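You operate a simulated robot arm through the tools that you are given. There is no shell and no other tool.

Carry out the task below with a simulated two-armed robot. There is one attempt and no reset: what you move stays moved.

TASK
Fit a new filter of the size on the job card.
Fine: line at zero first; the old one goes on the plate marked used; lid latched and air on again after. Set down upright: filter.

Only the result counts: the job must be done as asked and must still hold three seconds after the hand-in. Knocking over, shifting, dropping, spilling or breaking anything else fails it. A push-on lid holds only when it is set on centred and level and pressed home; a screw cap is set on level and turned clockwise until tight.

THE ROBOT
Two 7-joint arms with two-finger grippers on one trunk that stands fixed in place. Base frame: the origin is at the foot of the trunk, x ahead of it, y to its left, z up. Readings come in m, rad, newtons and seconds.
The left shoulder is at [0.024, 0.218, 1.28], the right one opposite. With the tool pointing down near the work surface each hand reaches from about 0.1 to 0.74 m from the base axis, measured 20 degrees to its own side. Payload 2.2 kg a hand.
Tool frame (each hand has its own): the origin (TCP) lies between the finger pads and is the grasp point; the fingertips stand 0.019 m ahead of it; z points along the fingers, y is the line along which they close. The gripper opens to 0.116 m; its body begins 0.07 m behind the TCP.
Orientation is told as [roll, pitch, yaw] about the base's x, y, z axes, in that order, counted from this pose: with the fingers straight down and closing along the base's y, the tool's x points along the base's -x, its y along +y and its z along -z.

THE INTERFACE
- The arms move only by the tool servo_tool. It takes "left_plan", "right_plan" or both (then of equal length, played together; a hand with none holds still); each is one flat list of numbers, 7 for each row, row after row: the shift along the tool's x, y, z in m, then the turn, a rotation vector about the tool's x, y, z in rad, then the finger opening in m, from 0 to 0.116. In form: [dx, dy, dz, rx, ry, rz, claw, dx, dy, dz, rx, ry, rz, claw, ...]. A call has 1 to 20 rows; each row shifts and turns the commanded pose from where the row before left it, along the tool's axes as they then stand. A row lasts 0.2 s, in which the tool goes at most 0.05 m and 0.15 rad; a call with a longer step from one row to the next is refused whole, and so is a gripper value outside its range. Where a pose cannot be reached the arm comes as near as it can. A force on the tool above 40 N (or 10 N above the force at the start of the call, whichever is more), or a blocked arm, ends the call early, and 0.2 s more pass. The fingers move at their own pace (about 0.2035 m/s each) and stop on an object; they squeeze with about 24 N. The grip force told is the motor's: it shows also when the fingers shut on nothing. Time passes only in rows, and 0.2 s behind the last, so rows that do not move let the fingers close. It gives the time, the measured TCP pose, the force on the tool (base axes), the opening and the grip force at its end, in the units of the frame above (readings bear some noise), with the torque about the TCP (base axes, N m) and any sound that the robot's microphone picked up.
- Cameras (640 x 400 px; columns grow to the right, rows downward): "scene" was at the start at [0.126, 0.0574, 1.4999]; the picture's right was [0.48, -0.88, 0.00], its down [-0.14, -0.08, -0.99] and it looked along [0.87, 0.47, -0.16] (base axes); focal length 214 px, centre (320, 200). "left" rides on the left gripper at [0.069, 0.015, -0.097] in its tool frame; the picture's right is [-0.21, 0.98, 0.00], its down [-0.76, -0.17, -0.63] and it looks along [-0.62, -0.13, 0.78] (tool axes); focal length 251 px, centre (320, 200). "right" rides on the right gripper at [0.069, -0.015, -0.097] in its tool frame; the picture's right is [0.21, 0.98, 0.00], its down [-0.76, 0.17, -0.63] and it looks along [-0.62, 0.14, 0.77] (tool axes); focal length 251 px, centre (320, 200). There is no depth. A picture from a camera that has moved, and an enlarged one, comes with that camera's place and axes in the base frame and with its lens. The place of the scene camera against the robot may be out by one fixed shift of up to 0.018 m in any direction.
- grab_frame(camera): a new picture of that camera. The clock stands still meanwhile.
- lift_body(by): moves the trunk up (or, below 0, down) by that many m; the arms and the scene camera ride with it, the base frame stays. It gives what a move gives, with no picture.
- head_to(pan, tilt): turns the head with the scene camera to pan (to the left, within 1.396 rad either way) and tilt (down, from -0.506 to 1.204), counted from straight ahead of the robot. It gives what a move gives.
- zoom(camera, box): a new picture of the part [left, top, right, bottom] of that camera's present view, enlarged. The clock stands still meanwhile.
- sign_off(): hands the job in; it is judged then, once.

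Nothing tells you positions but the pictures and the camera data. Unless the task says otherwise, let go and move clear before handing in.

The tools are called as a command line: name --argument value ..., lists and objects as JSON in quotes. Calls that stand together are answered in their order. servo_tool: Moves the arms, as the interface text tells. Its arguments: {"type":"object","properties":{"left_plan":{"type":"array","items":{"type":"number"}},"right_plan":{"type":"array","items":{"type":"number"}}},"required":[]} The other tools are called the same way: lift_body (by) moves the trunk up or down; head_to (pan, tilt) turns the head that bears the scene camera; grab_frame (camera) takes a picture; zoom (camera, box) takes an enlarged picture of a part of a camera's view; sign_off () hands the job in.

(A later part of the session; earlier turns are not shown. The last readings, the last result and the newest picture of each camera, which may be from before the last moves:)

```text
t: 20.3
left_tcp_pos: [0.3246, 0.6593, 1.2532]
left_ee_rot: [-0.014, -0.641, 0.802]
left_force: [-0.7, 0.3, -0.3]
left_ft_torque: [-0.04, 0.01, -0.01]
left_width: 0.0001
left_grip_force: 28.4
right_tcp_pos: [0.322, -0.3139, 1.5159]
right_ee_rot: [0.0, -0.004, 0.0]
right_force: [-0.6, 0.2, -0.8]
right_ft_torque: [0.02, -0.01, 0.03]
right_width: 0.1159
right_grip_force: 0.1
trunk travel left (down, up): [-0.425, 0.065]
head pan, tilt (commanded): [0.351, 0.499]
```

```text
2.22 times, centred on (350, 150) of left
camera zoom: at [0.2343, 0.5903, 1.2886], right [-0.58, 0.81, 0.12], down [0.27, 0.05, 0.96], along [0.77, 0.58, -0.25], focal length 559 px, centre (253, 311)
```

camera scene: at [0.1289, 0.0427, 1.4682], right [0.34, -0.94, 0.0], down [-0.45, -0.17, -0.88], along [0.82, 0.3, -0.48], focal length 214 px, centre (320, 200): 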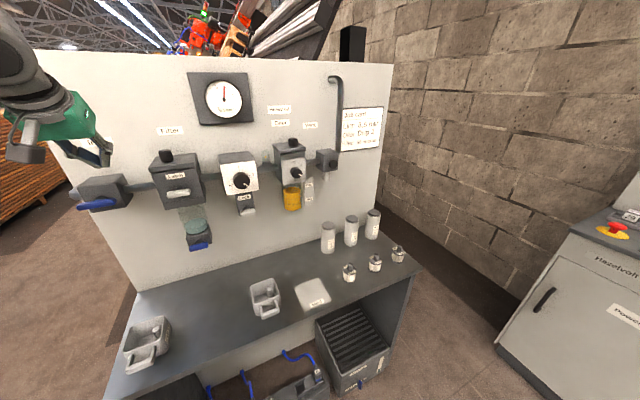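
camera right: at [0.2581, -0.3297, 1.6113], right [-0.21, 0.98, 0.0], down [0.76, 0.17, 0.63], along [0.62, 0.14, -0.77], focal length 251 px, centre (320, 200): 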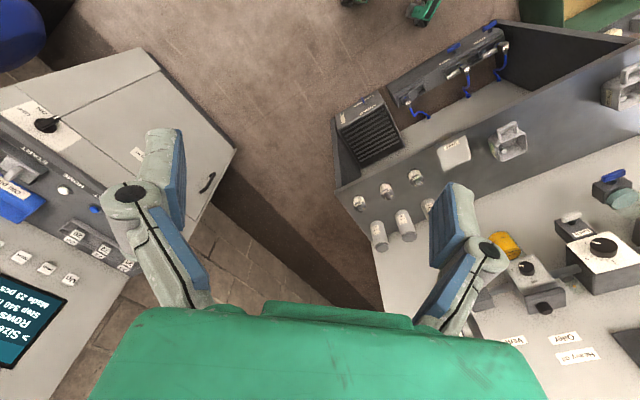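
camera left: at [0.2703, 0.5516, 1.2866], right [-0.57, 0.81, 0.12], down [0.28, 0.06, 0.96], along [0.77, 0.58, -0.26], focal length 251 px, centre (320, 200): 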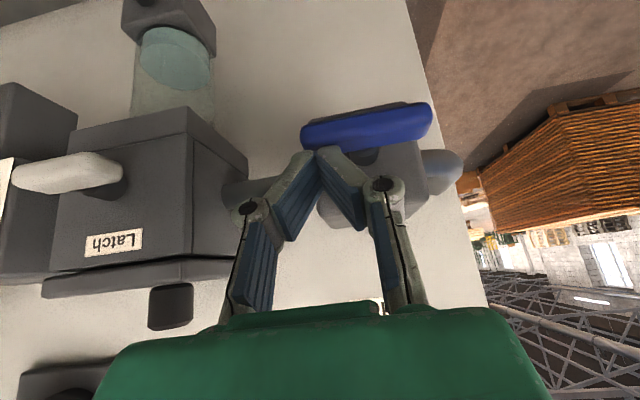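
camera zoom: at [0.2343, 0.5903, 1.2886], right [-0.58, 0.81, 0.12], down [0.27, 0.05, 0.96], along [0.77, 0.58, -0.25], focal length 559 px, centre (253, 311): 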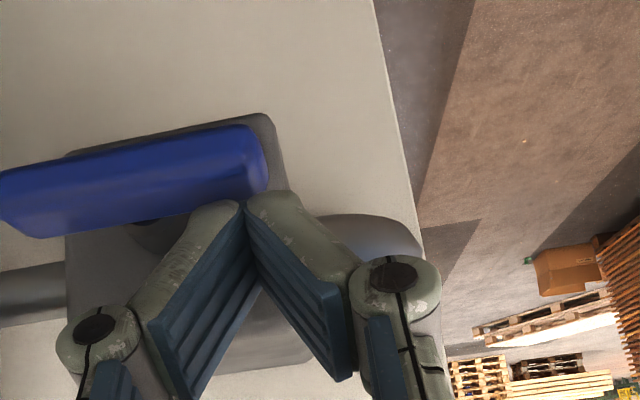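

servo_tool --left_plan '[0, -0.006, 0, 0, 0, 0, 0, 0.003, 0, 0.004, 0, 0, 0, 0, 0.003, 0, 0.004, 0, 0, 0, 0, 0.003, 0.001, 0.004, 0, 0, 0, 0, 0.003, 0.001, 0.004, 0, 0, 0, 0]'

zoom --camera "left" --box '[240, 60, 460, 240]'

```text
t: 21.5
left_tcp_pos: [0.328, 0.6567, 1.2346]
left_ee_rot: [-0.014, -0.637, 0.8]
left_force: [-1.4, -0.5, -0.1]
left_ft_torque: [-0.01, 0.0, -0.02]
left_width: 0.0001
left_grip_force: 28.3
right_tcp_pos: [0.3227, -0.3136, 1.5153]
right_ee_rot: [0.0, -0.001, -0.002]
right_force: [0.3, 0.0, -0.4]
right_ft_torque: [0.01, 0.0, 0.01]
right_width: 0.116
right_grip_force: 0.1
trunk travel left (down, up): [-0.425, 0.065]
head pan, tilt (commanded): [0.351, 0.499]
```

```text
2.22 times, centred on (350, 150) of left
camera zoom: at [0.238, 0.5877, 1.2696], right [-0.58, 0.81, 0.12], down [0.27, 0.05, 0.96], along [0.77, 0.58, -0.25], focal length 559 px, centre (253, 311)
```

zoom: 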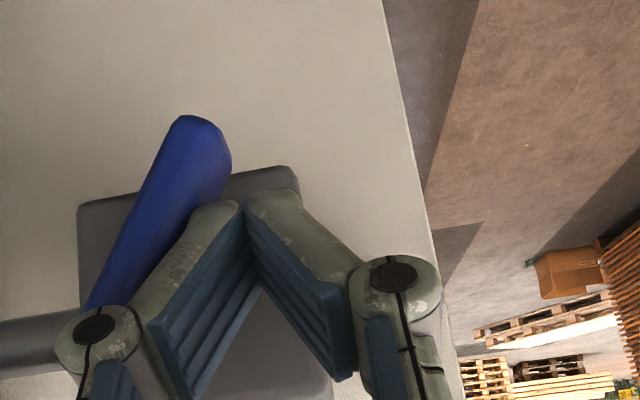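

The handle turns freely this way and is already well past halfway. I'll follow through to vertical.

servo_tool --left_plan '[0.0042, 0.002, 0.0056, 0, 0, 0, 0, 0.0042, 0.002, 0.0056, 0, 0, 0, 0, 0.0042, 0.002, 0.0056, 0, 0, 0, 0, 0.0024, -0.005, 0.0032, 0, 0, 0, 0, 0, -0.005, 0, 0, 0, 0, 0]'

zoom --camera "left" --box '[240, 60, 460, 240]'

grab_frame --camera "scene"

```text
t: 22.7
left_tcp_pos: [0.32, 0.6595, 1.2108]
left_ee_rot: [-0.016, -0.643, 0.821]
left_force: [-36.4, 15.5, 5.7]
left_ft_torque: [-0.37, -0.71, -0.35]
left_width: 0.0
left_grip_force: 28.5
right_tcp_pos: [0.3133, -0.3139, 1.5169]
right_ee_rot: [0.001, -0.007, -0.001]
right_force: [-0.6, -0.4, 0.2]
right_ft_torque: [0.03, 0.02, -0.01]
right_width: 0.116
right_grip_force: 0.1
trunk travel left (down, up): [-0.425, 0.065]
head pan, tilt (commanded): [0.351, 0.499]
stopped in row 5 (left hand): the force on the tool passed its limit at 41 N (the readings are from after the stop); the commanded pose is now the measured one
```

```text
2.22 times, centred on (350, 150) of left
camera zoom: at [0.231, 0.5871, 1.2451], right [-0.59, 0.8, 0.11], down [0.27, 0.06, 0.96], along [0.76, 0.6, -0.25], focal length 559 px, centre (253, 311)
```

zoom: 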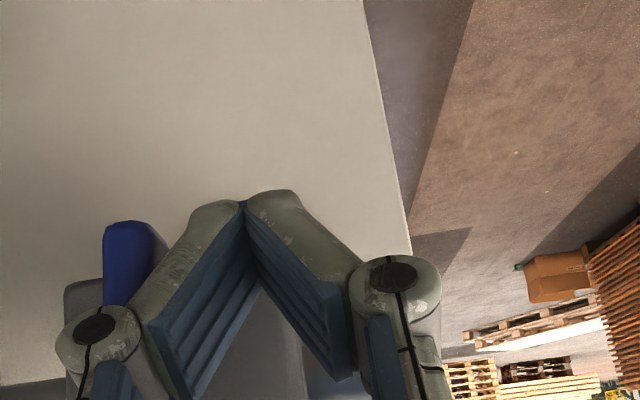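

```text
taken
camera scene: at [0.1177, 0.0483, 1.4689], right [0.34, -0.94, 0.01], down [-0.44, -0.17, -0.88], along [0.83, 0.3, -0.48], focal length 214 px, centre (320, 200)
```

scene: 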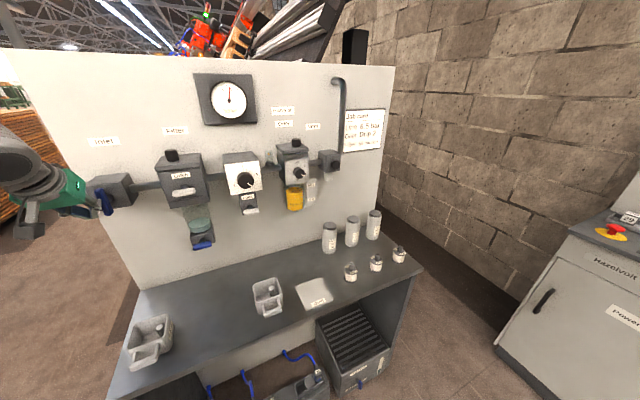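

servo_tool --left_plan '[0, 0.012, 0, 0, 0, 0, 0, 0, 0.012, -0.01, 0, 0, 0, 0, 0, 0, -0.03, 0, 0, 0, 0, 0, 0, -0.03, 0, 0, 0, 0]'

zoom --camera "scene" --box '[190, 60, 270, 140]'

zoom --camera "scene" --box '[40, 120, 260, 260]'

grab_frame --camera "left"

```text
t: 23.7
left_tcp_pos: [0.2844, 0.6433, 1.2655]
left_ee_rot: [-0.014, -0.639, 0.808]
left_force: [-0.6, -0.8, 0.5]
left_ft_torque: [0.0, -0.03, 0.03]
left_width: 0.0
left_grip_force: 28.8
right_tcp_pos: [0.3232, -0.3133, 1.5152]
right_ee_rot: [-0.001, 0.0, -0.001]
right_force: [0.3, 0.5, -1.0]
right_ft_torque: [0.0, 0.03, 0.03]
right_width: 0.1161
right_grip_force: 0.0
trunk travel left (down, up): [-0.425, 0.065]
head pan, tilt (commanded): [0.351, 0.499]
```

```text
5.00 times, centred on (230, 100) of scene
camera zoom: at [0.1289, 0.0468, 1.4681], right [0.34, -0.94, 0.0], down [-0.45, -0.17, -0.88], along [0.82, 0.3, -0.48], focal length 1072 px, centre (770, 700)
```

zoom: 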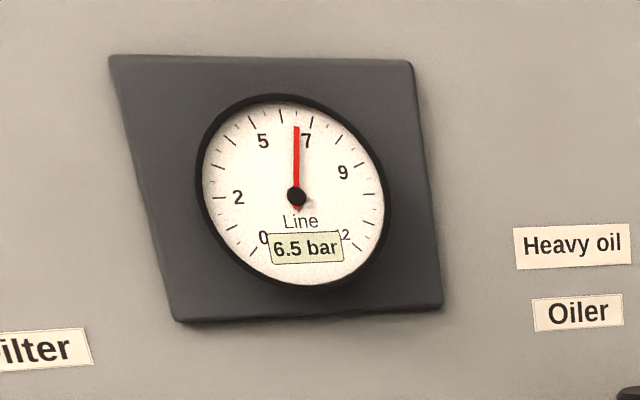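

```text
2.86 times, centred on (150, 190) of scene
camera zoom: at [0.1289, 0.0468, 1.4681], right [0.34, -0.94, 0.0], down [-0.45, -0.17, -0.88], along [0.82, 0.3, -0.48], focal length 613 px, centre (806, 229)
```

zoom: 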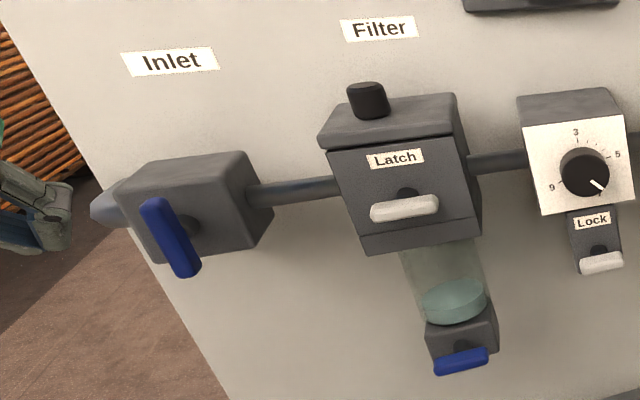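

```text
taken
camera left: at [0.1958, 0.5738, 1.3003], right [-0.58, 0.81, 0.12], down [0.27, 0.06, 0.96], along [0.77, 0.59, -0.25], focal length 251 px, centre (320, 200)
```

left: 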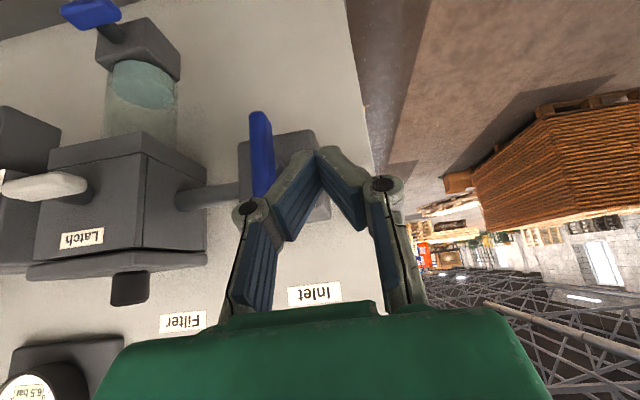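

The inlet is closed with its handle vertical, and the line still holds 6.5 bar. Next I'll bring the left hand over to look at the vent's mushroom button.

servo_tool --left_plan '[-0.01275, -0.0158, -0.02635, 0, 0, 0, 0, -0.01275, -0.0158, -0.02635, 0, 0, 0, 0, -0.01275, -0.0158, -0.02635, 0, 0, 0, 0, -0.01275, -0.0158, -0.02635, 0, 0, 0, 0, 0.0048, -0.0403, -0.0036, 0, 0, 0, 0, 0.0048, -0.0403, -0.0036, 0, 0, 0, 0, 0.0048, -0.0403, -0.0036, 0, 0, 0, 0, 0.0048, -0.0403, -0.0036, 0, 0, 0, 0, 0.0048, -0.0403, -0.0036, 0, 0, 0, 0, 0.0048, -0.0403, -0.0036, 0, 0, 0, 0, 0.0048, -0.0403, -0.0036, 0, 0, 0, 0, 0.0048, -0.0403, -0.0036, 0, 0, 0, 0, 0.0048, -0.0403, -0.0036, 0, 0, 0, 0, 0.0048, -0.0403, -0.0036, 0, 0, 0, 0, 0.0048, -0.0403, -0.0036, 0, 0, 0, 0, 0.0048, -0.0403, -0.0036, 0, 0, 0, 0]'

grab_frame --camera "left"

grab_frame --camera "scene"

```text
t: 27.1
left_tcp_pos: [0.5872, 0.2351, 1.317]
left_ee_rot: [-0.01, -0.644, 0.807]
left_force: [-0.4, -0.4, 0.5]
left_ft_torque: [0.05, -0.01, 0.01]
left_width: 0.0
left_grip_force: 28.5
left hand out of reach, approached as far as the arm can: row 4, 5, 6, 7
right_tcp_pos: [0.3229, -0.323, 1.5128]
right_ee_rot: [0.008, -0.002, -0.003]
right_force: [-0.4, -0.7, 0.6]
right_ft_torque: [0.04, 0.02, -0.01]
right_width: 0.1158
right_grip_force: 0.1
trunk travel left (down, up): [-0.425, 0.065]
head pan, tilt (commanded): [0.351, 0.499]
```

```text
taken
camera left: at [0.4976, 0.165, 1.3518], right [-0.58, 0.81, 0.12], down [0.27, 0.05, 0.96], along [0.77, 0.59, -0.25], focal length 251 px, centre (320, 200)
```

left: 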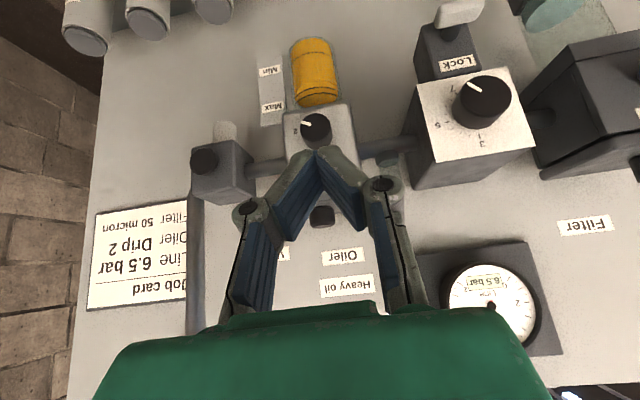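

```text
taken
camera scene: at [0.1315, 0.0342, 1.4681], right [0.34, -0.94, -0.01], down [-0.45, -0.16, -0.88], along [0.82, 0.3, -0.48], focal length 214 px, centre (320, 200)
```

scene: 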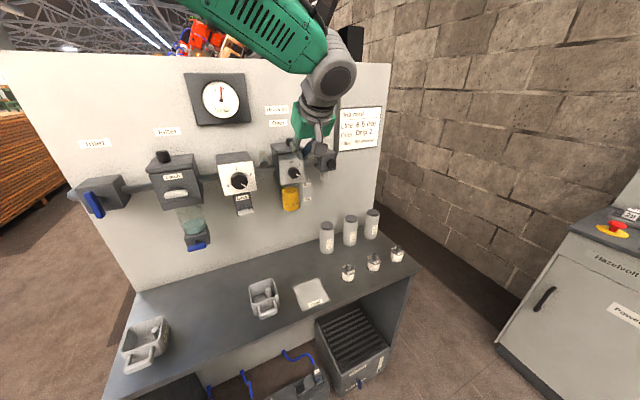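

zoom --camera "left" --box '[160, 100, 360, 220]'

zoom --camera "scene" --box '[180, 70, 260, 130]'

```text
3.20 times, centred on (260, 160) of left
camera zoom: at [0.4976, 0.165, 1.3518], right [-0.58, 0.81, 0.12], down [0.27, 0.05, 0.96], along [0.77, 0.59, -0.25], focal length 805 px, centre (512, 328)
```

zoom: 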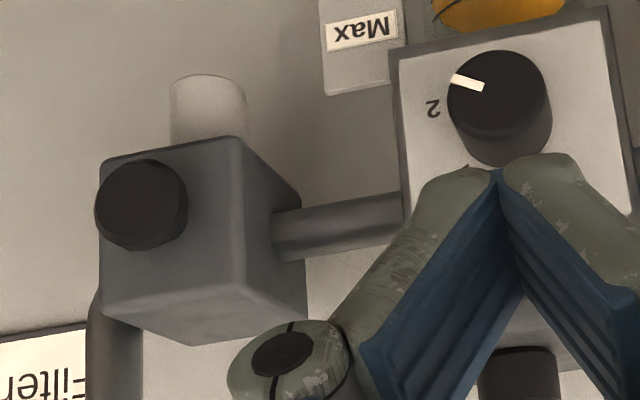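

```text
6.67 times, centred on (220, 100) of scene
camera zoom: at [0.1315, 0.0342, 1.4681], right [0.34, -0.94, -0.01], down [-0.45, -0.16, -0.88], along [0.82, 0.3, -0.48], focal length 1430 px, centre (987, 867)
```

zoom: 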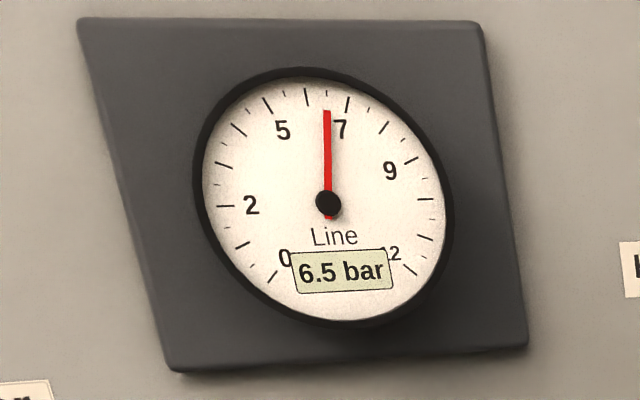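

The vent has a 3 cm mushroom button near (0.78, 0.224, 1.226). I'll tilt the hand more towards horizontal and bring the closed fingertips in front of it.

servo_tool --left_plan '[0, 0, 0, 0, -0.139, 0, 0, 0, 0, 0, 0, -0.139, 0, 0, 0, 0, 0, 0, -0.139, 0, 0, 0, 0, 0, 0, -0.139, 0, 0, 0.0199, -0.0357, 0.0069, 0, 0, 0, 0, 0.0199, -0.0357, 0.0069, 0, 0, 0, 0, 0.0199, -0.0357, 0.0069, 0, 0, 0, 0, 0.0199, -0.0357, 0.0069, 0, 0, 0, 0]'

grab_frame --camera "left"

grab_frame --camera "scene"

```text
t: 28.9
left_tcp_pos: [0.6944, 0.1571, 1.2393]
left_ee_rot: [-0.089, -1.171, 0.921]
left_force: [0.5, -0.2, -0.1]
left_ft_torque: [0.0, -0.03, 0.07]
left_width: 0.0
left_grip_force: 28.2
right_tcp_pos: [0.3252, -0.3211, 1.5123]
right_ee_rot: [0.004, 0.0, -0.003]
right_force: [-0.8, 0.2, 0.4]
right_ft_torque: [0.0, 0.03, 0.0]
right_width: 0.1163
right_grip_force: 0.0
trunk travel left (down, up): [-0.425, 0.065]
head pan, tilt (commanded): [0.351, 0.499]
```

```text
taken
camera left: at [0.6074, 0.0808, 1.2126], right [-0.68, 0.72, 0.16], down [-0.09, -0.3, 0.95], along [0.73, 0.63, 0.27], focal length 251 px, centre (320, 200)
```

left: 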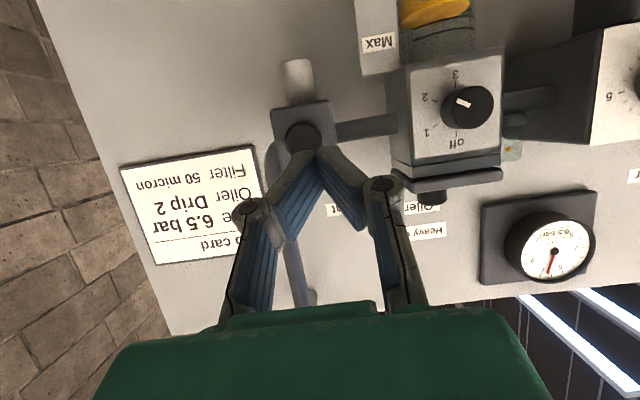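

```text
taken
camera scene: at [0.1344, 0.0347, 1.4678], right [0.34, -0.94, -0.01], down [-0.45, -0.16, -0.88], along [0.82, 0.3, -0.48], focal length 214 px, centre (320, 200)
```

scene: 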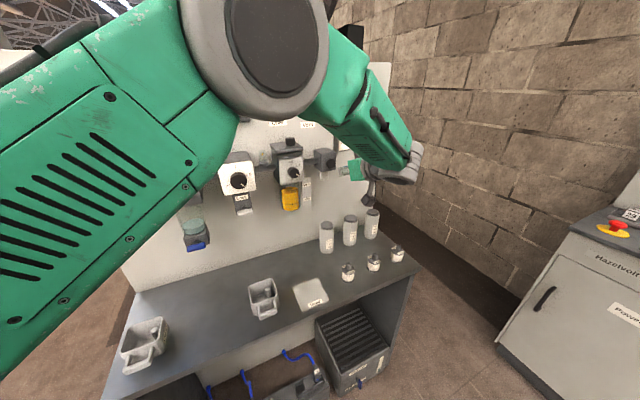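

servo_tool --left_plan '[-0.0066, -0.0085, 0.0293, 0, 0, 0, 0, -0.0066, -0.0085, 0.0293, 0, 0, 0, 0]'

grab_frame --camera "left"

```text
t: 29.5
left_tcp_pos: [0.7457, 0.1793, 1.2264]
left_ee_rot: [-0.049, -1.185, 0.859]
left_force: [1.9, -0.2, -0.8]
left_ft_torque: [-0.01, 0.0, 0.0]
left_width: 0.0001
left_grip_force: 28.6
right_tcp_pos: [0.3251, -0.3164, 1.5141]
right_ee_rot: [0.001, -0.001, -0.004]
right_force: [-0.6, 0.2, -0.4]
right_ft_torque: [-0.02, 0.04, 0.0]
right_width: 0.116
right_grip_force: 0.2
trunk travel left (down, up): [-0.425, 0.065]
head pan, tilt (commanded): [0.351, 0.499]
```

```text
taken
camera left: at [0.6561, 0.1057, 1.1967], right [-0.66, 0.73, 0.18], down [-0.1, -0.32, 0.94], along [0.75, 0.6, 0.28], focal length 251 px, centre (320, 200)
```

left: 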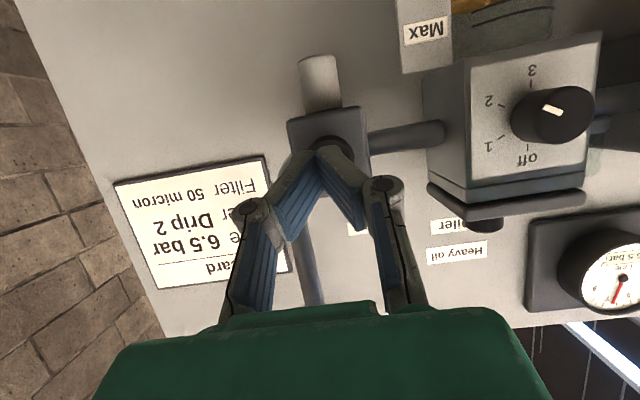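

servo_tool --left_plan '[-0.0075, 0.0055, 0.0185, 0, 0, 0, 0, -0.00225, 0, 0.00556, 0, 0, 0, 0, -0.00225, 0, 0.00556, 0, 0, 0, 0, -0.00225, 0, 0.00556, 0, 0, 0, 0, -0.00225, 0, 0.00556, 0, 0, 0, 0]'

grab_frame --camera "left"

zoom --camera "left" --box '[260, 80, 400, 200]'

```text
t: 30.7
left_tcp_pos: [0.7686, 0.2064, 1.2237]
left_ee_rot: [-0.033, -1.196, 0.839]
left_force: [-1.3, -1.1, 0.1]
left_ft_torque: [-0.02, 0.03, 0.01]
left_width: 0.0061
left_grip_force: 28.8
right_tcp_pos: [0.3216, -0.3203, 1.514]
right_ee_rot: [0.004, -0.002, -0.004]
right_force: [0.3, 0.3, 0.0]
right_ft_torque: [-0.01, -0.04, 0.01]
right_width: 0.1159
right_grip_force: 0.0
trunk travel left (down, up): [-0.425, 0.065]
head pan, tilt (commanded): [0.351, 0.499]
```

```text
taken
camera left: at [0.6782, 0.1345, 1.1948], right [-0.65, 0.73, 0.19], down [-0.1, -0.33, 0.94], along [0.75, 0.59, 0.29], focal length 251 px, centre (320, 200)
```

left: 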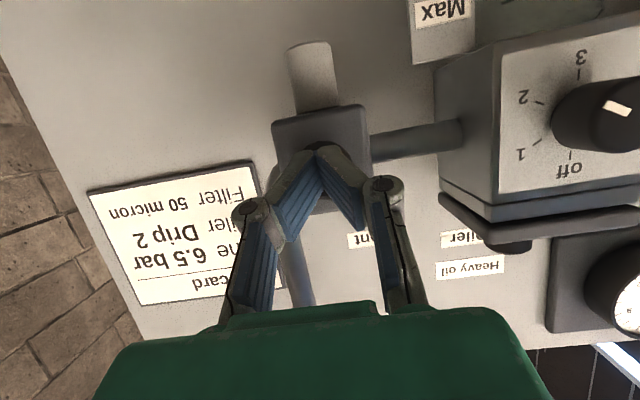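

```text
3.33 times, centred on (330, 140) of left
camera zoom: at [0.6782, 0.1345, 1.1948], right [-0.65, 0.73, 0.19], down [-0.1, -0.33, 0.94], along [0.75, 0.59, 0.29], focal length 838 px, centre (287, 400)
```

zoom: 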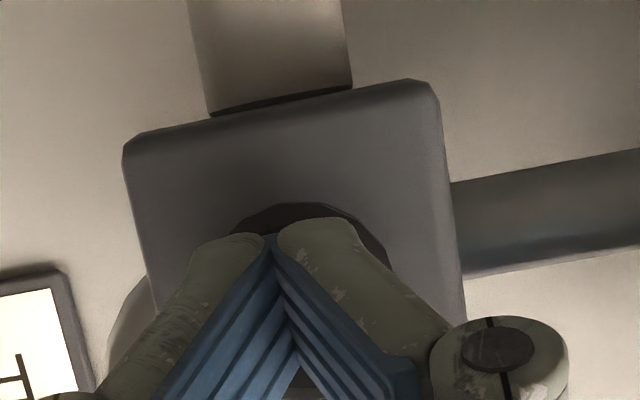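

servo_tool --left_plan '[-0.0019, 0, 0.0046, 0, 0, 0, 0, -0.0019, 0, 0.0046, 0, 0, 0, 0, -0.0019, 0, 0.0046, 0, 0, 0, 0, -0.0019, 0, 0.0046, 0, 0, 0, 0]'

grab_frame --camera "left"

```text
t: 31.7
left_tcp_pos: [0.7761, 0.213, 1.2269]
left_ee_rot: [-0.022, -1.199, 0.816]
left_force: [-31.9, -10.0, -8.4]
left_ft_torque: [-0.08, 0.03, 0.34]
left_width: 0.0058
left_grip_force: 28.2
right_tcp_pos: [0.3185, -0.3205, 1.5155]
right_ee_rot: [0.005, -0.006, -0.003]
right_force: [-0.5, 0.8, -0.4]
right_ft_torque: [0.02, 0.03, 0.02]
right_width: 0.1161
right_grip_force: 0.0
trunk travel left (down, up): [-0.425, 0.065]
head pan, tilt (commanded): [0.351, 0.499]
heard: click
```

```text
taken
camera left: at [0.6856, 0.1412, 1.1966], right [-0.65, 0.74, 0.19], down [-0.11, -0.34, 0.94], along [0.76, 0.58, 0.3], focal length 251 px, centre (320, 200)
```

left: 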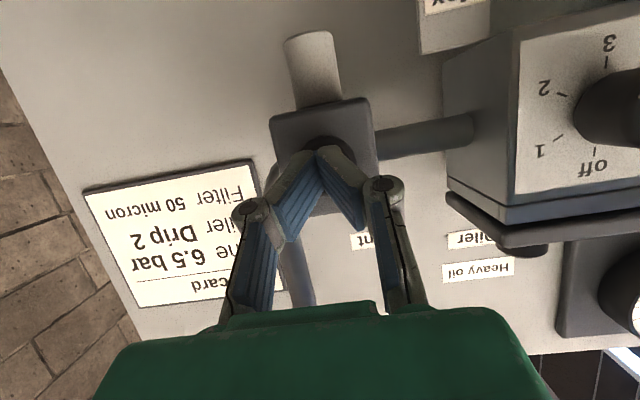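

I heard a click. I'll hold the button and check the gauge.

servo_tool --left_plan '[0, 0, 0, 0, 0, 0, 0, 0, 0, 0, 0, 0, 0, 0, 0, 0, 0, 0, 0, 0, 0, 0, 0, 0, 0, 0, 0, 0]'

grab_frame --camera "scene"

grab_frame --camera "left"

grab_frame --camera "right"

```text
t: 32.7
left_tcp_pos: [0.7781, 0.212, 1.2287]
left_ee_rot: [-0.028, -1.201, 0.821]
left_force: [-28.0, -20.0, -7.9]
left_ft_torque: [-0.03, 0.06, 0.12]
left_width: 0.006
left_grip_force: 28.0
right_tcp_pos: [0.3179, -0.3228, 1.5145]
right_ee_rot: [0.005, -0.006, -0.002]
right_force: [0.2, -0.2, 0.3]
right_ft_torque: [-0.03, 0.0, 0.0]
right_width: 0.1158
right_grip_force: 0.1
trunk travel left (down, up): [-0.425, 0.065]
head pan, tilt (commanded): [0.351, 0.499]
```

```text
taken
camera scene: at [0.1254, 0.0286, 1.4687], right [0.34, -0.94, -0.01], down [-0.45, -0.16, -0.88], along [0.82, 0.31, -0.48], focal length 214 px, centre (320, 200)
```

scene: 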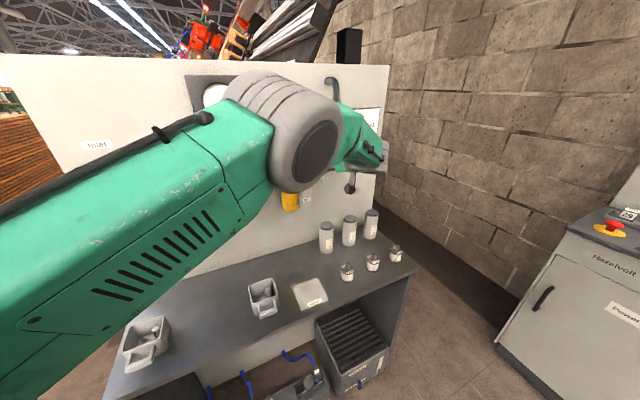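

```text
taken
camera left: at [0.688, 0.1403, 1.1982], right [-0.64, 0.74, 0.19], down [-0.11, -0.34, 0.94], along [0.76, 0.58, 0.3], focal length 251 px, centre (320, 200)
```

left: 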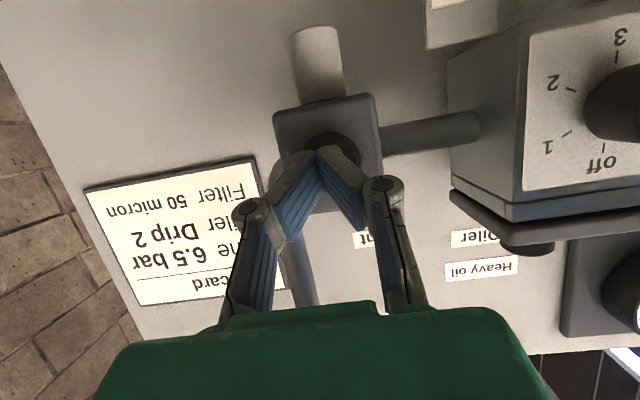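

```text
taken
camera right: at [0.249, -0.3378, 1.6107], right [-0.21, 0.98, 0.0], down [0.75, 0.16, 0.64], along [0.62, 0.14, -0.77], focal length 251 px, centre (320, 200)
```

right: 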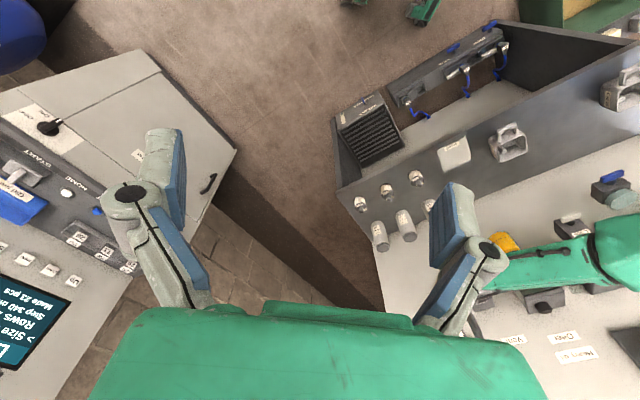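

zoom --camera "scene" --box '[180, 70, 260, 120]'

```text
8.00 times, centred on (220, 95) of scene
camera zoom: at [0.1254, 0.0286, 1.4687], right [0.34, -0.94, -0.01], down [-0.45, -0.16, -0.88], along [0.82, 0.31, -0.48], focal length 1716 px, centre (1120, 1040)
```

zoom: 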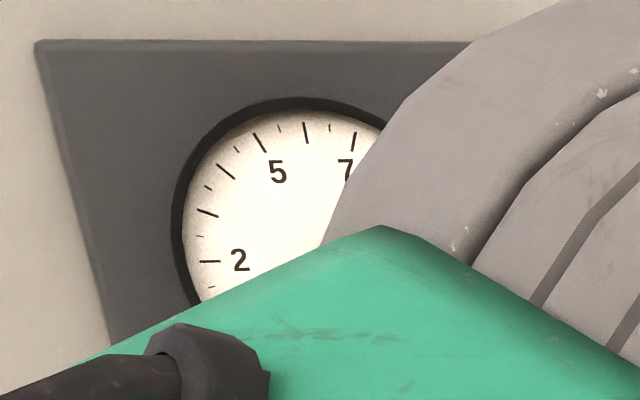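

The needle has left 6.5, so the line is venting. I'll hold a little longer, then back off and read the gauge.

servo_tool --left_plan '[0, 0, 0, 0, 0, 0, 0, 0, 0, 0, 0, 0, 0, 0, 0, 0, 0, 0, 0, 0, 0, 0, 0, 0, 0, 0, 0, 0, 0, 0, 0, 0, 0, 0, 0, 0, 0, 0, 0, 0, 0, 0, 0, 0, 0, 0, 0, 0, 0, 0, 0, 0, 0, 0, 0, 0]'

servo_tool --left_plan '[0.003, 0, -0.01, 0, 0, 0, 0, 0.01, 0, -0.035, 0, 0, 0, 0, 0.01, 0.01, -0.035, 0, 0, 0, 0]'

grab_frame --camera "scene"

grab_frame --camera "left"

```text
t: 34.5
left_tcp_pos: [0.7779, 0.2112, 1.2297]
left_ee_rot: [-0.026, -1.203, 0.823]
left_force: [-19.8, -24.1, 1.8]
left_ft_torque: [0.14, -0.13, -0.02]
left_width: 0.0061
left_grip_force: 28.6
right_tcp_pos: [0.3178, -0.3226, 1.5134]
right_ee_rot: [0.006, -0.006, -0.001]
right_force: [0.7, 0.6, 0.1]
right_ft_torque: [0.01, 0.01, 0.03]
right_width: 0.1159
right_grip_force: 0.0
trunk travel left (down, up): [-0.425, 0.065]
head pan, tilt (commanded): [0.351, 0.499]
```

```text
t: 35.3
left_tcp_pos: [0.7178, 0.1883, 1.2229]
left_ee_rot: [-0.011, -1.175, 0.841]
left_force: [0.3, -0.5, -0.6]
left_ft_torque: [0.04, -0.03, -0.05]
left_width: 0.0
left_grip_force: 29.0
right_tcp_pos: [0.3179, -0.3183, 1.5161]
right_ee_rot: [0.002, -0.005, -0.003]
right_force: [-0.4, -0.8, 0.4]
right_ft_torque: [-0.04, 0.0, -0.02]
right_width: 0.116
right_grip_force: 0.1
trunk travel left (down, up): [-0.425, 0.065]
head pan, tilt (commanded): [0.351, 0.499]
```

```text
taken
camera scene: at [0.1289, 0.0418, 1.4683], right [0.34, -0.94, 0.0], down [-0.45, -0.17, -0.88], along [0.82, 0.3, -0.48], focal length 214 px, centre (320, 200)
```

scene: 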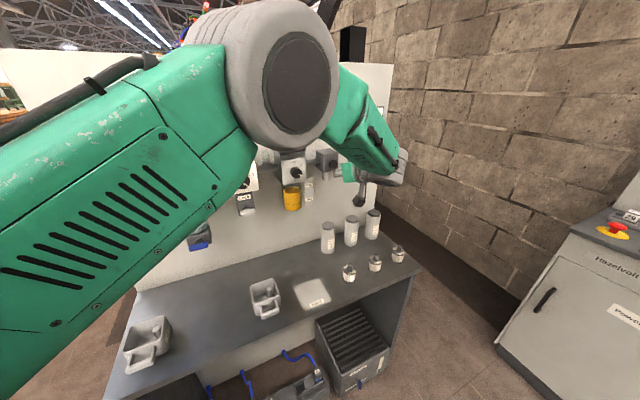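

```text
taken
camera left: at [0.6289, 0.1129, 1.1949], right [-0.67, 0.72, 0.19], down [-0.08, -0.33, 0.94], along [0.74, 0.61, 0.27], focal length 251 px, centre (320, 200)
```

left: 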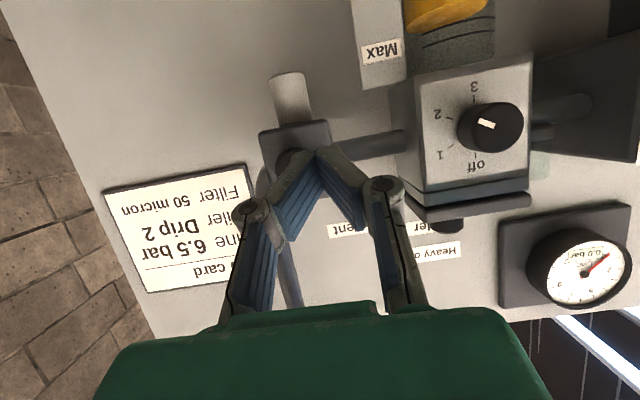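

zoom --camera "left" --box '[500, 200, 640, 310]'

zoom --camera "left" --box '[230, 60, 370, 200]'

```text
3.64 times, centred on (570, 255) of left
camera zoom: at [0.6289, 0.1129, 1.1949], right [-0.67, 0.72, 0.19], down [-0.08, -0.33, 0.94], along [0.74, 0.61, 0.27], focal length 914 px, centre (-589, 0)
```

zoom: 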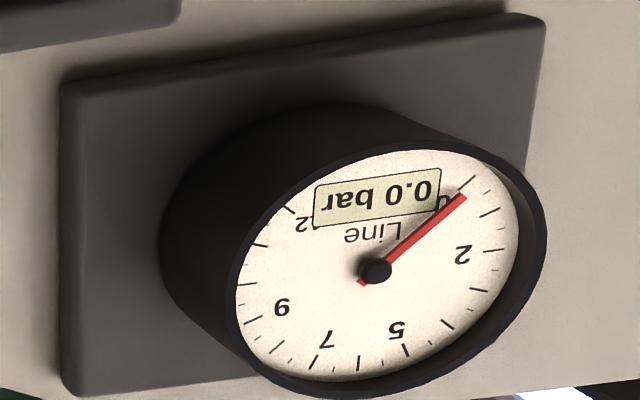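

```text
2.86 times, centred on (300, 130) of left
camera zoom: at [0.6289, 0.1129, 1.1949], right [-0.67, 0.72, 0.19], down [-0.08, -0.33, 0.94], along [0.74, 0.61, 0.27], focal length 718 px, centre (377, 400)
```

zoom: 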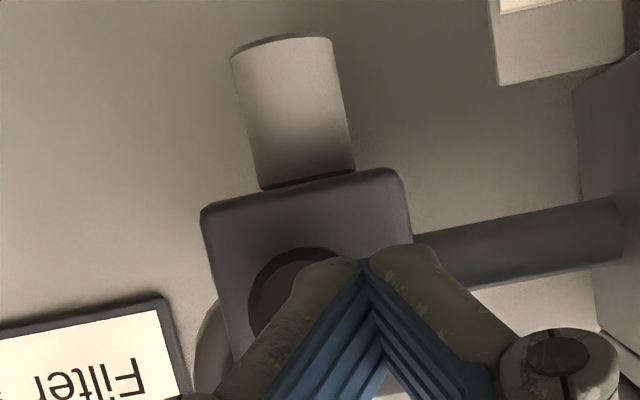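

The gauge reads 0.0 bar. Next is the latch, so I'll pull the left hand back from the vent and bring it in front of the filter unit.

servo_tool --left_plan '[0.0036, 0.0018, -0.0346, 0, 0, 0, 0, 0.0036, 0.0018, -0.0346, 0, 0, 0, 0, 0.0036, 0.0018, -0.0346, 0, 0, 0, 0, 0, 0, 0, 0, 0.125, 0, 0, 0, 0, 0, 0, 0.125, 0, 0, 0, 0, 0, 0, 0.125, 0, 0, 0, 0, 0, 0, 0.125, 0, 0, -0.0094, 0.0405, 0.0015, 0, 0, 0, 0, -0.0094, 0.0405, 0.0015, 0, 0, 0, 0, -0.0094, 0.0405, 0.0015, 0, 0, 0, 0, -0.0094, 0.0405, 0.0015, 0, 0, 0, 0, -0.0094, 0.0405, 0.0015, 0, 0, 0, 0, -0.0094, 0.0405, 0.0015, 0, 0, 0, 0, -0.0094, 0.0405, 0.0015, 0, 0, 0, 0, -0.0094, 0.0405, 0.0015, 0, 0, 0, 0]'

grab_frame --camera "left"

grab_frame --camera "scene"

```text
t: 36.2
left_tcp_pos: [0.6337, 0.1212, 1.157]
left_ee_rot: [0.198, -1.028, 0.665]
left_force: [-0.8, -0.4, 0.6]
left_ft_torque: [0.01, 0.02, 0.01]
left_width: 0.0
left_grip_force: 28.7
right_tcp_pos: [0.3161, -0.3154, 1.5169]
right_ee_rot: [-0.001, -0.006, -0.003]
right_force: [0.7, -0.1, 0.1]
right_ft_torque: [-0.02, -0.01, 0.02]
right_width: 0.1163
right_grip_force: 0.0
trunk travel left (down, up): [-0.425, 0.065]
head pan, tilt (commanded): [0.351, 0.499]
stopped in row 4 (left hand): the arm was blocked; the commanded pose is now the measured one
```

```text
taken
camera left: at [0.5426, 0.0449, 1.1479], right [-0.63, 0.72, 0.28], down [0.09, -0.3, 0.95], along [0.77, 0.63, 0.12], focal length 251 px, centre (320, 200)
```

left: 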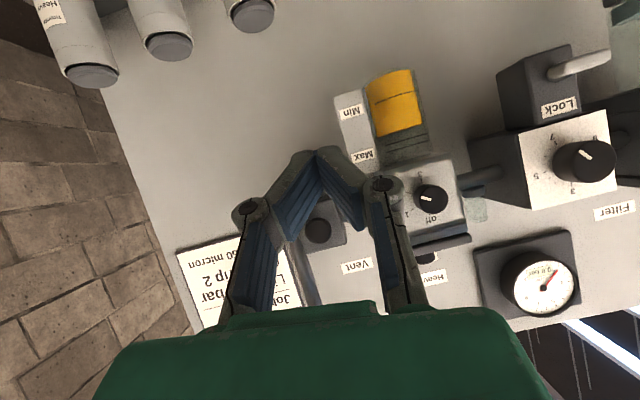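

```text
taken
camera scene: at [0.1309, 0.0411, 1.4681], right [0.34, -0.94, 0.0], down [-0.45, -0.16, -0.88], along [0.82, 0.3, -0.48], focal length 214 px, centre (320, 200)
```

scene: 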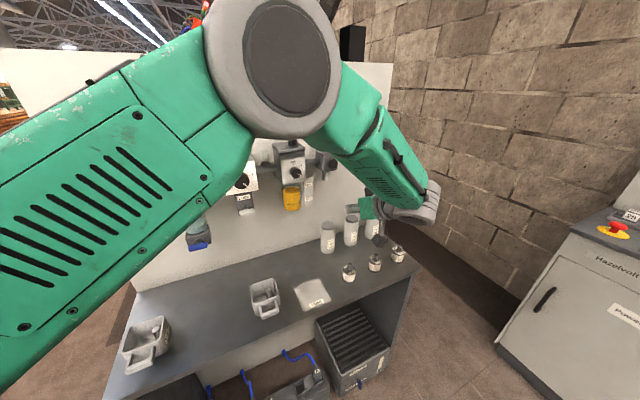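

The arm bumped something, probably its own elbow near the head, and stopped low. I'll check the gauge, then bring the hand up and left while tilting it back down.

servo_tool --left_plan '[-0.0321, 0.0165, -0.0017, 0, 0.1, 0, 0, -0.0321, 0.0165, -0.0017, 0, 0.1, 0, 0, -0.0321, 0.0165, -0.0017, 0, 0.1, 0, 0]'

grab_frame --camera "left"

grab_frame --camera "scene"

```text
t: 37.0
left_tcp_pos: [0.6373, 0.1794, 1.2394]
left_ee_rot: [0.134, -0.734, 0.732]
left_force: [0.5, 0.8, 0.1]
left_ft_torque: [-0.02, -0.01, -0.02]
left_width: 0.0
left_grip_force: 28.9
right_tcp_pos: [0.3187, -0.3113, 1.5178]
right_ee_rot: [-0.004, -0.004, -0.002]
right_force: [0.0, 0.7, -0.8]
right_ft_torque: [0.02, 0.03, 0.03]
right_width: 0.116
right_grip_force: 0.0
trunk travel left (down, up): [-0.425, 0.065]
head pan, tilt (commanded): [0.351, 0.499]
```

```text
taken
camera left: at [0.5486, 0.1043, 1.2656], right [-0.59, 0.77, 0.24], down [0.28, -0.08, 0.96], along [0.75, 0.63, -0.17], focal length 251 px, centre (320, 200)
```

left: 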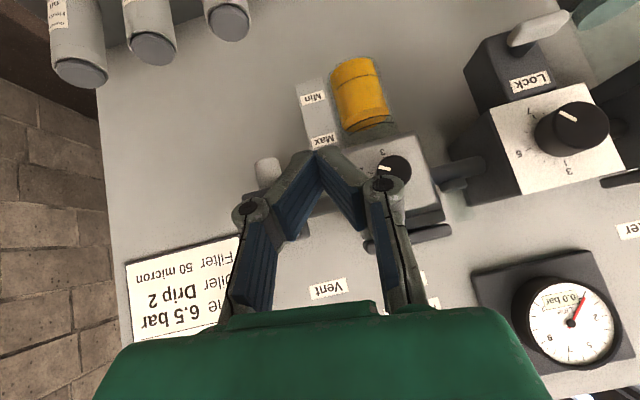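

```text
taken
camera scene: at [0.1306, 0.0446, 1.468], right [0.34, -0.94, 0.0], down [-0.45, -0.17, -0.88], along [0.82, 0.3, -0.48], focal length 214 px, centre (320, 200)
```

scene: 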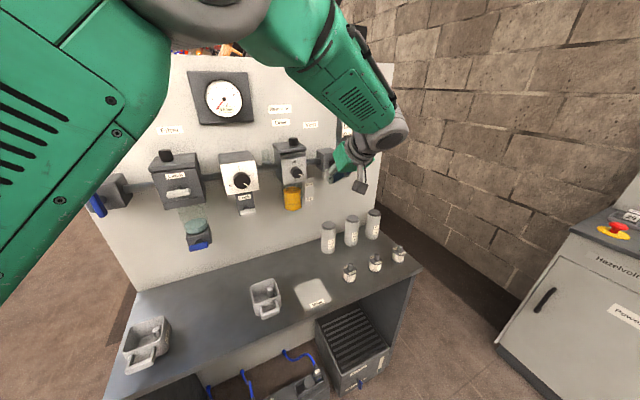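

servo_tool --left_plan '[0, 0, 0, 0.1, 0.084, -0.04, 0, -0.0056, 0.0407, -0.0043, 0, 0, 0, 0, -0.0056, 0.0407, -0.0043, 0, 0, 0, 0, -0.0056, 0.0407, -0.0043, 0, 0, 0, 0, -0.0056, 0.0407, -0.0043, 0, 0, 0, 0, -0.0056, 0.0407, -0.0043, 0, 0, 0, 0, -0.0056, 0.0407, -0.0043, 0, 0, 0, 0, -0.0056, 0.0407, -0.0043, 0, 0, 0, 0, -0.0056, 0.0407, -0.0043, 0, 0, 0, 0, -0.0056, 0.0407, -0.0043, 0, 0, 0, 0]'

grab_frame --camera "left"

grab_frame --camera "scene"

```text
t: 39.2
left_tcp_pos: [0.403, 0.4676, 1.2941]
left_ee_rot: [-0.005, -0.657, 0.795]
left_force: [-0.8, 0.1, 0.7]
left_ft_torque: [-0.04, -0.04, -0.05]
left_width: 0.0003
left_grip_force: 28.4
left hand out of reach, approached as far as the arm can: row 8, 9, 10
right_tcp_pos: [0.3158, -0.3155, 1.5168]
right_ee_rot: [0.0, -0.008, -0.002]
right_force: [0.4, -0.6, 0.7]
right_ft_torque: [0.01, -0.01, 0.02]
right_width: 0.1161
right_grip_force: 0.0
trunk travel left (down, up): [-0.425, 0.065]
head pan, tilt (commanded): [0.351, 0.499]
```

```text
taken
camera left: at [0.3137, 0.3968, 1.3271], right [-0.58, 0.81, 0.13], down [0.27, 0.04, 0.96], along [0.77, 0.59, -0.24], focal length 251 px, centre (320, 200)
```

left: 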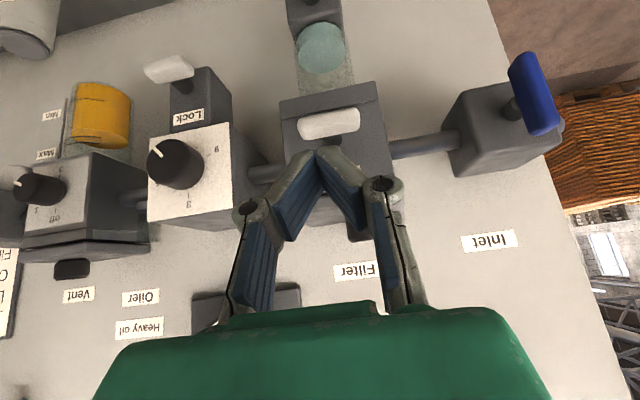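

```text
taken
camera scene: at [0.129, 0.0349, 1.4661], right [0.3, -0.96, 0.0], down [-0.48, -0.15, -0.87], along [0.83, 0.26, -0.5], focal length 214 px, centre (320, 200)
```

scene: 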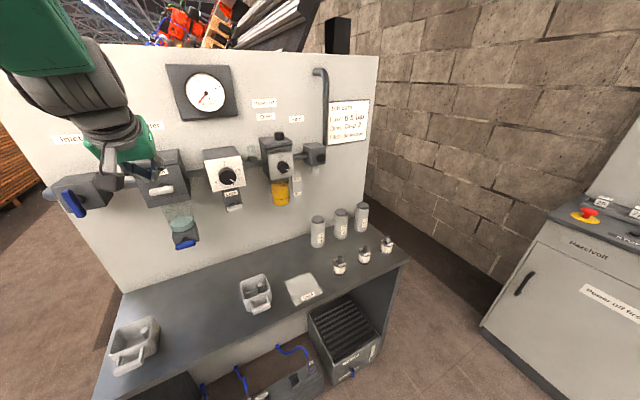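

servo_tool --left_plan '[-0.0138, 0.011, 0.0287, 0, 0, 0, 0, -0.0138, 0.011, 0.0287, 0, 0, 0, 0]'

zoom --camera "left" --box '[220, 40, 440, 240]'

```text
t: 39.8
left_tcp_pos: [0.4295, 0.5294, 1.261]
left_ee_rot: [-0.003, -0.654, 0.796]
left_force: [-0.7, -0.4, 0.4]
left_ft_torque: [-0.02, -0.06, 0.03]
left_width: 0.0
left_grip_force: 28.7
right_tcp_pos: [0.3182, -0.308, 1.517]
right_ee_rot: [-0.007, -0.003, -0.003]
right_force: [-0.3, 0.4, 0.0]
right_ft_torque: [0.0, 0.01, -0.01]
right_width: 0.1158
right_grip_force: 0.1
trunk travel left (down, up): [-0.425, 0.065]
head pan, tilt (commanded): [0.351, 0.499]
```

```text
2.00 times, centred on (330, 140) of left
camera zoom: at [0.3404, 0.4591, 1.2949], right [-0.58, 0.81, 0.13], down [0.27, 0.04, 0.96], along [0.77, 0.59, -0.24], focal length 503 px, centre (300, 320)
```

zoom: 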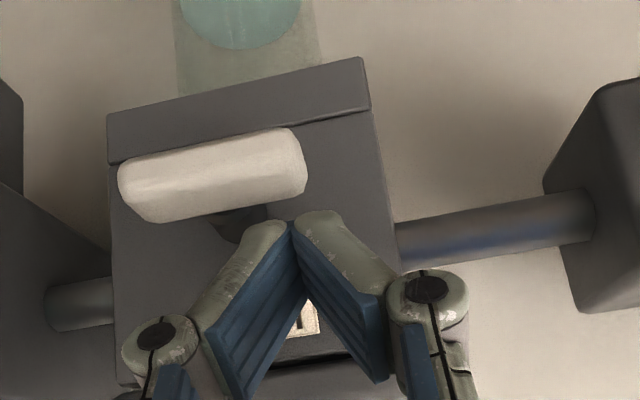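

servo_tool --left_plan '[0.003, 0, 0.004, 0, 0, 0, 0, 0.003, 0, 0.004, 0, 0, 0, 0, 0.003, 0, 0.004, 0, 0, 0, 0, 0.003, 0, 0.004, 0, 0, 0, 0, 0.003, 0, 0.004, 0, 0, 0, 0]'

zoom --camera "left" --box '[220, 40, 440, 240]'

```text
t: 41.1
left_tcp_pos: [0.433, 0.5238, 1.2498]
left_ee_rot: [-0.006, -0.681, 0.797]
left_force: [-5.5, -6.5, 19.1]
left_ft_torque: [-0.12, 0.11, -0.03]
left_width: 0.0057
left_grip_force: 28.9
right_tcp_pos: [0.3134, -0.3181, 1.5163]
right_ee_rot: [0.001, -0.007, -0.005]
right_force: [0.4, -1.2, 0.7]
right_ft_torque: [-0.01, -0.01, -0.02]
right_width: 0.1159
right_grip_force: 0.0
trunk travel left (down, up): [-0.425, 0.065]
head pan, tilt (commanded): [0.351, 0.499]
stopped in row 5 (left hand): the force on the tool passed its limit at 42 N (the readings are from after the stop); the commanded pose is now the measured one
```

```text
2.00 times, centred on (330, 140) of left
camera zoom: at [0.3415, 0.4529, 1.2806], right [-0.58, 0.8, 0.13], down [0.25, 0.02, 0.97], along [0.78, 0.59, -0.21], focal length 503 px, centre (300, 320)
```

zoom: 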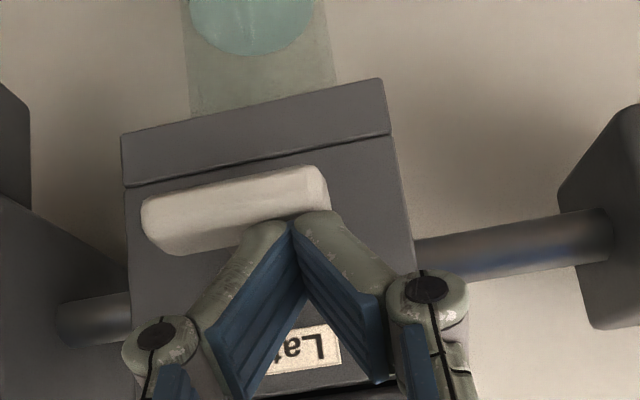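

The latch is hard-stopped this way, so I'll try pressing its other end.

servo_tool --left_plan '[-0.012, 0, -0.016, 0, 0, 0, 0, 0, -0.035, 0, 0, 0, 0, 0, 0.006, 0, 0.008, 0, 0, 0, 0, 0.004, 0, 0.0053, 0, 0, 0, 0]'

zoom --camera "left" --box '[220, 40, 440, 240]'

```text
t: 42.1
left_tcp_pos: [0.4574, 0.5018, 1.2506]
left_ee_rot: [-0.004, -0.678, 0.797]
left_force: [0.8, -0.2, 1.1]
left_ft_torque: [-0.01, 0.03, 0.03]
left_width: 0.0001
left_grip_force: 28.4
right_tcp_pos: [0.3144, -0.3156, 1.5161]
right_ee_rot: [0.001, -0.004, -0.003]
right_force: [-0.7, 0.4, -0.6]
right_ft_torque: [-0.02, 0.02, 0.0]
right_width: 0.1158
right_grip_force: 0.0
trunk travel left (down, up): [-0.425, 0.065]
head pan, tilt (commanded): [0.351, 0.499]
```

```text
2.00 times, centred on (330, 140) of left
camera zoom: at [0.3668, 0.4305, 1.2822], right [-0.58, 0.8, 0.13], down [0.25, 0.02, 0.97], along [0.78, 0.59, -0.22], focal length 503 px, centre (300, 320)
```

zoom: 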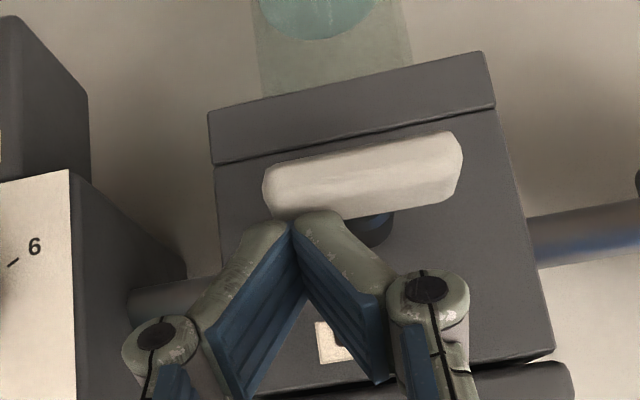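

servo_tool --left_plan '[0.003, 0, 0.004, 0, 0, 0, 0, 0.003, 0, 0.004, 0, 0, 0, 0, 0.003, 0, 0.004, 0, 0, 0, 0, 0.003, 0, 0.004, 0, 0, 0, 0]'

zoom --camera "left" --box '[220, 40, 440, 240]'

```text
t: 43.1
left_tcp_pos: [0.4587, 0.4979, 1.2335]
left_ee_rot: [-0.004, -0.683, 0.792]
left_force: [7.4, -9.5, 21.0]
left_ft_torque: [0.2, 0.22, 0.1]
left_width: 0.0001
left_grip_force: 28.5
right_tcp_pos: [0.3157, -0.3196, 1.5147]
right_ee_rot: [0.001, -0.005, -0.004]
right_force: [-0.4, 0.6, 0.1]
right_ft_torque: [-0.03, 0.03, 0.0]
right_width: 0.116
right_grip_force: 0.0
trunk travel left (down, up): [-0.425, 0.065]
head pan, tilt (commanded): [0.351, 0.499]
```

```text
2.00 times, centred on (330, 140) of left
camera zoom: at [0.3689, 0.4278, 1.2646], right [-0.58, 0.81, 0.13], down [0.25, 0.02, 0.97], along [0.78, 0.59, -0.21], focal length 503 px, centre (300, 320)
```

zoom: 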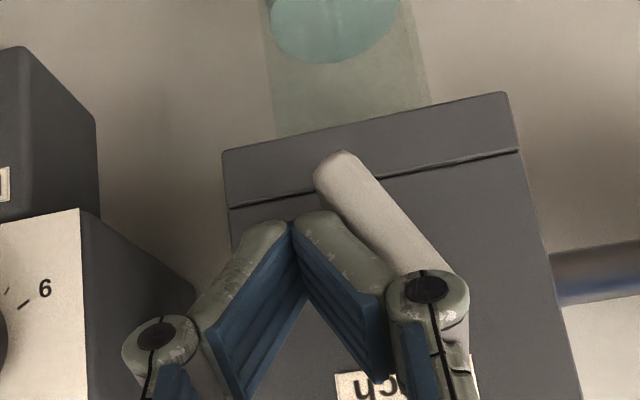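

The latch turns clockwise. I'll follow it through to vertical.

servo_tool --left_plan '[0.003, -0.002, 0.004, 0, 0, 0, 0, 0.003, 0, 0.004, 0, 0, 0, 0, 0.003, 0.003, 0.004, 0, 0, 0, 0, 0.002, 0.005, 0.0027, 0, 0, 0, 0, 0, 0.005, 0, 0, 0, 0, 0, 0, 0.005, 0, 0, 0, 0, 0]'

zoom --camera "left" --box '[220, 40, 440, 240]'

```text
t: 43.8
left_tcp_pos: [0.4619, 0.4951, 1.2252]
left_ee_rot: [-0.009, -0.689, 0.789]
left_force: [10.1, -36.8, 16.0]
left_ft_torque: [0.14, 0.28, 0.44]
left_width: 0.0
left_grip_force: 28.9
right_tcp_pos: [0.3115, -0.3161, 1.5164]
right_ee_rot: [0.0, -0.006, -0.003]
right_force: [-0.6, 0.1, 0.7]
right_ft_torque: [-0.03, -0.02, 0.02]
right_width: 0.1161
right_grip_force: 0.0
trunk travel left (down, up): [-0.425, 0.065]
head pan, tilt (commanded): [0.351, 0.499]
stopped in row 3 (left hand): the force on the tool passed its limit at 43 N (the readings are from after the stop); the commanded pose is now the measured one
```

```text
2.00 times, centred on (330, 140) of left
camera zoom: at [0.3711, 0.4257, 1.255], right [-0.57, 0.81, 0.13], down [0.24, 0.02, 0.97], along [0.79, 0.58, -0.2], focal length 503 px, centre (300, 320)
```

zoom: 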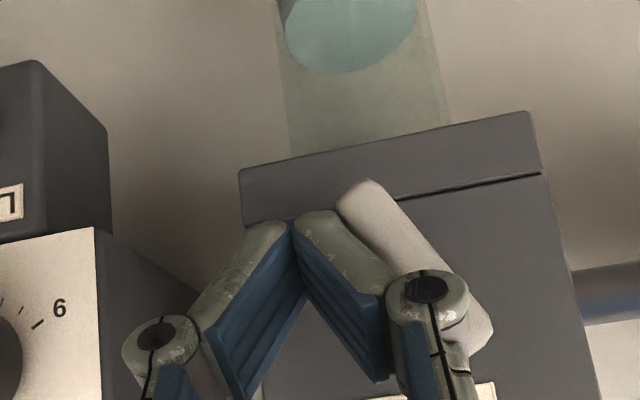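

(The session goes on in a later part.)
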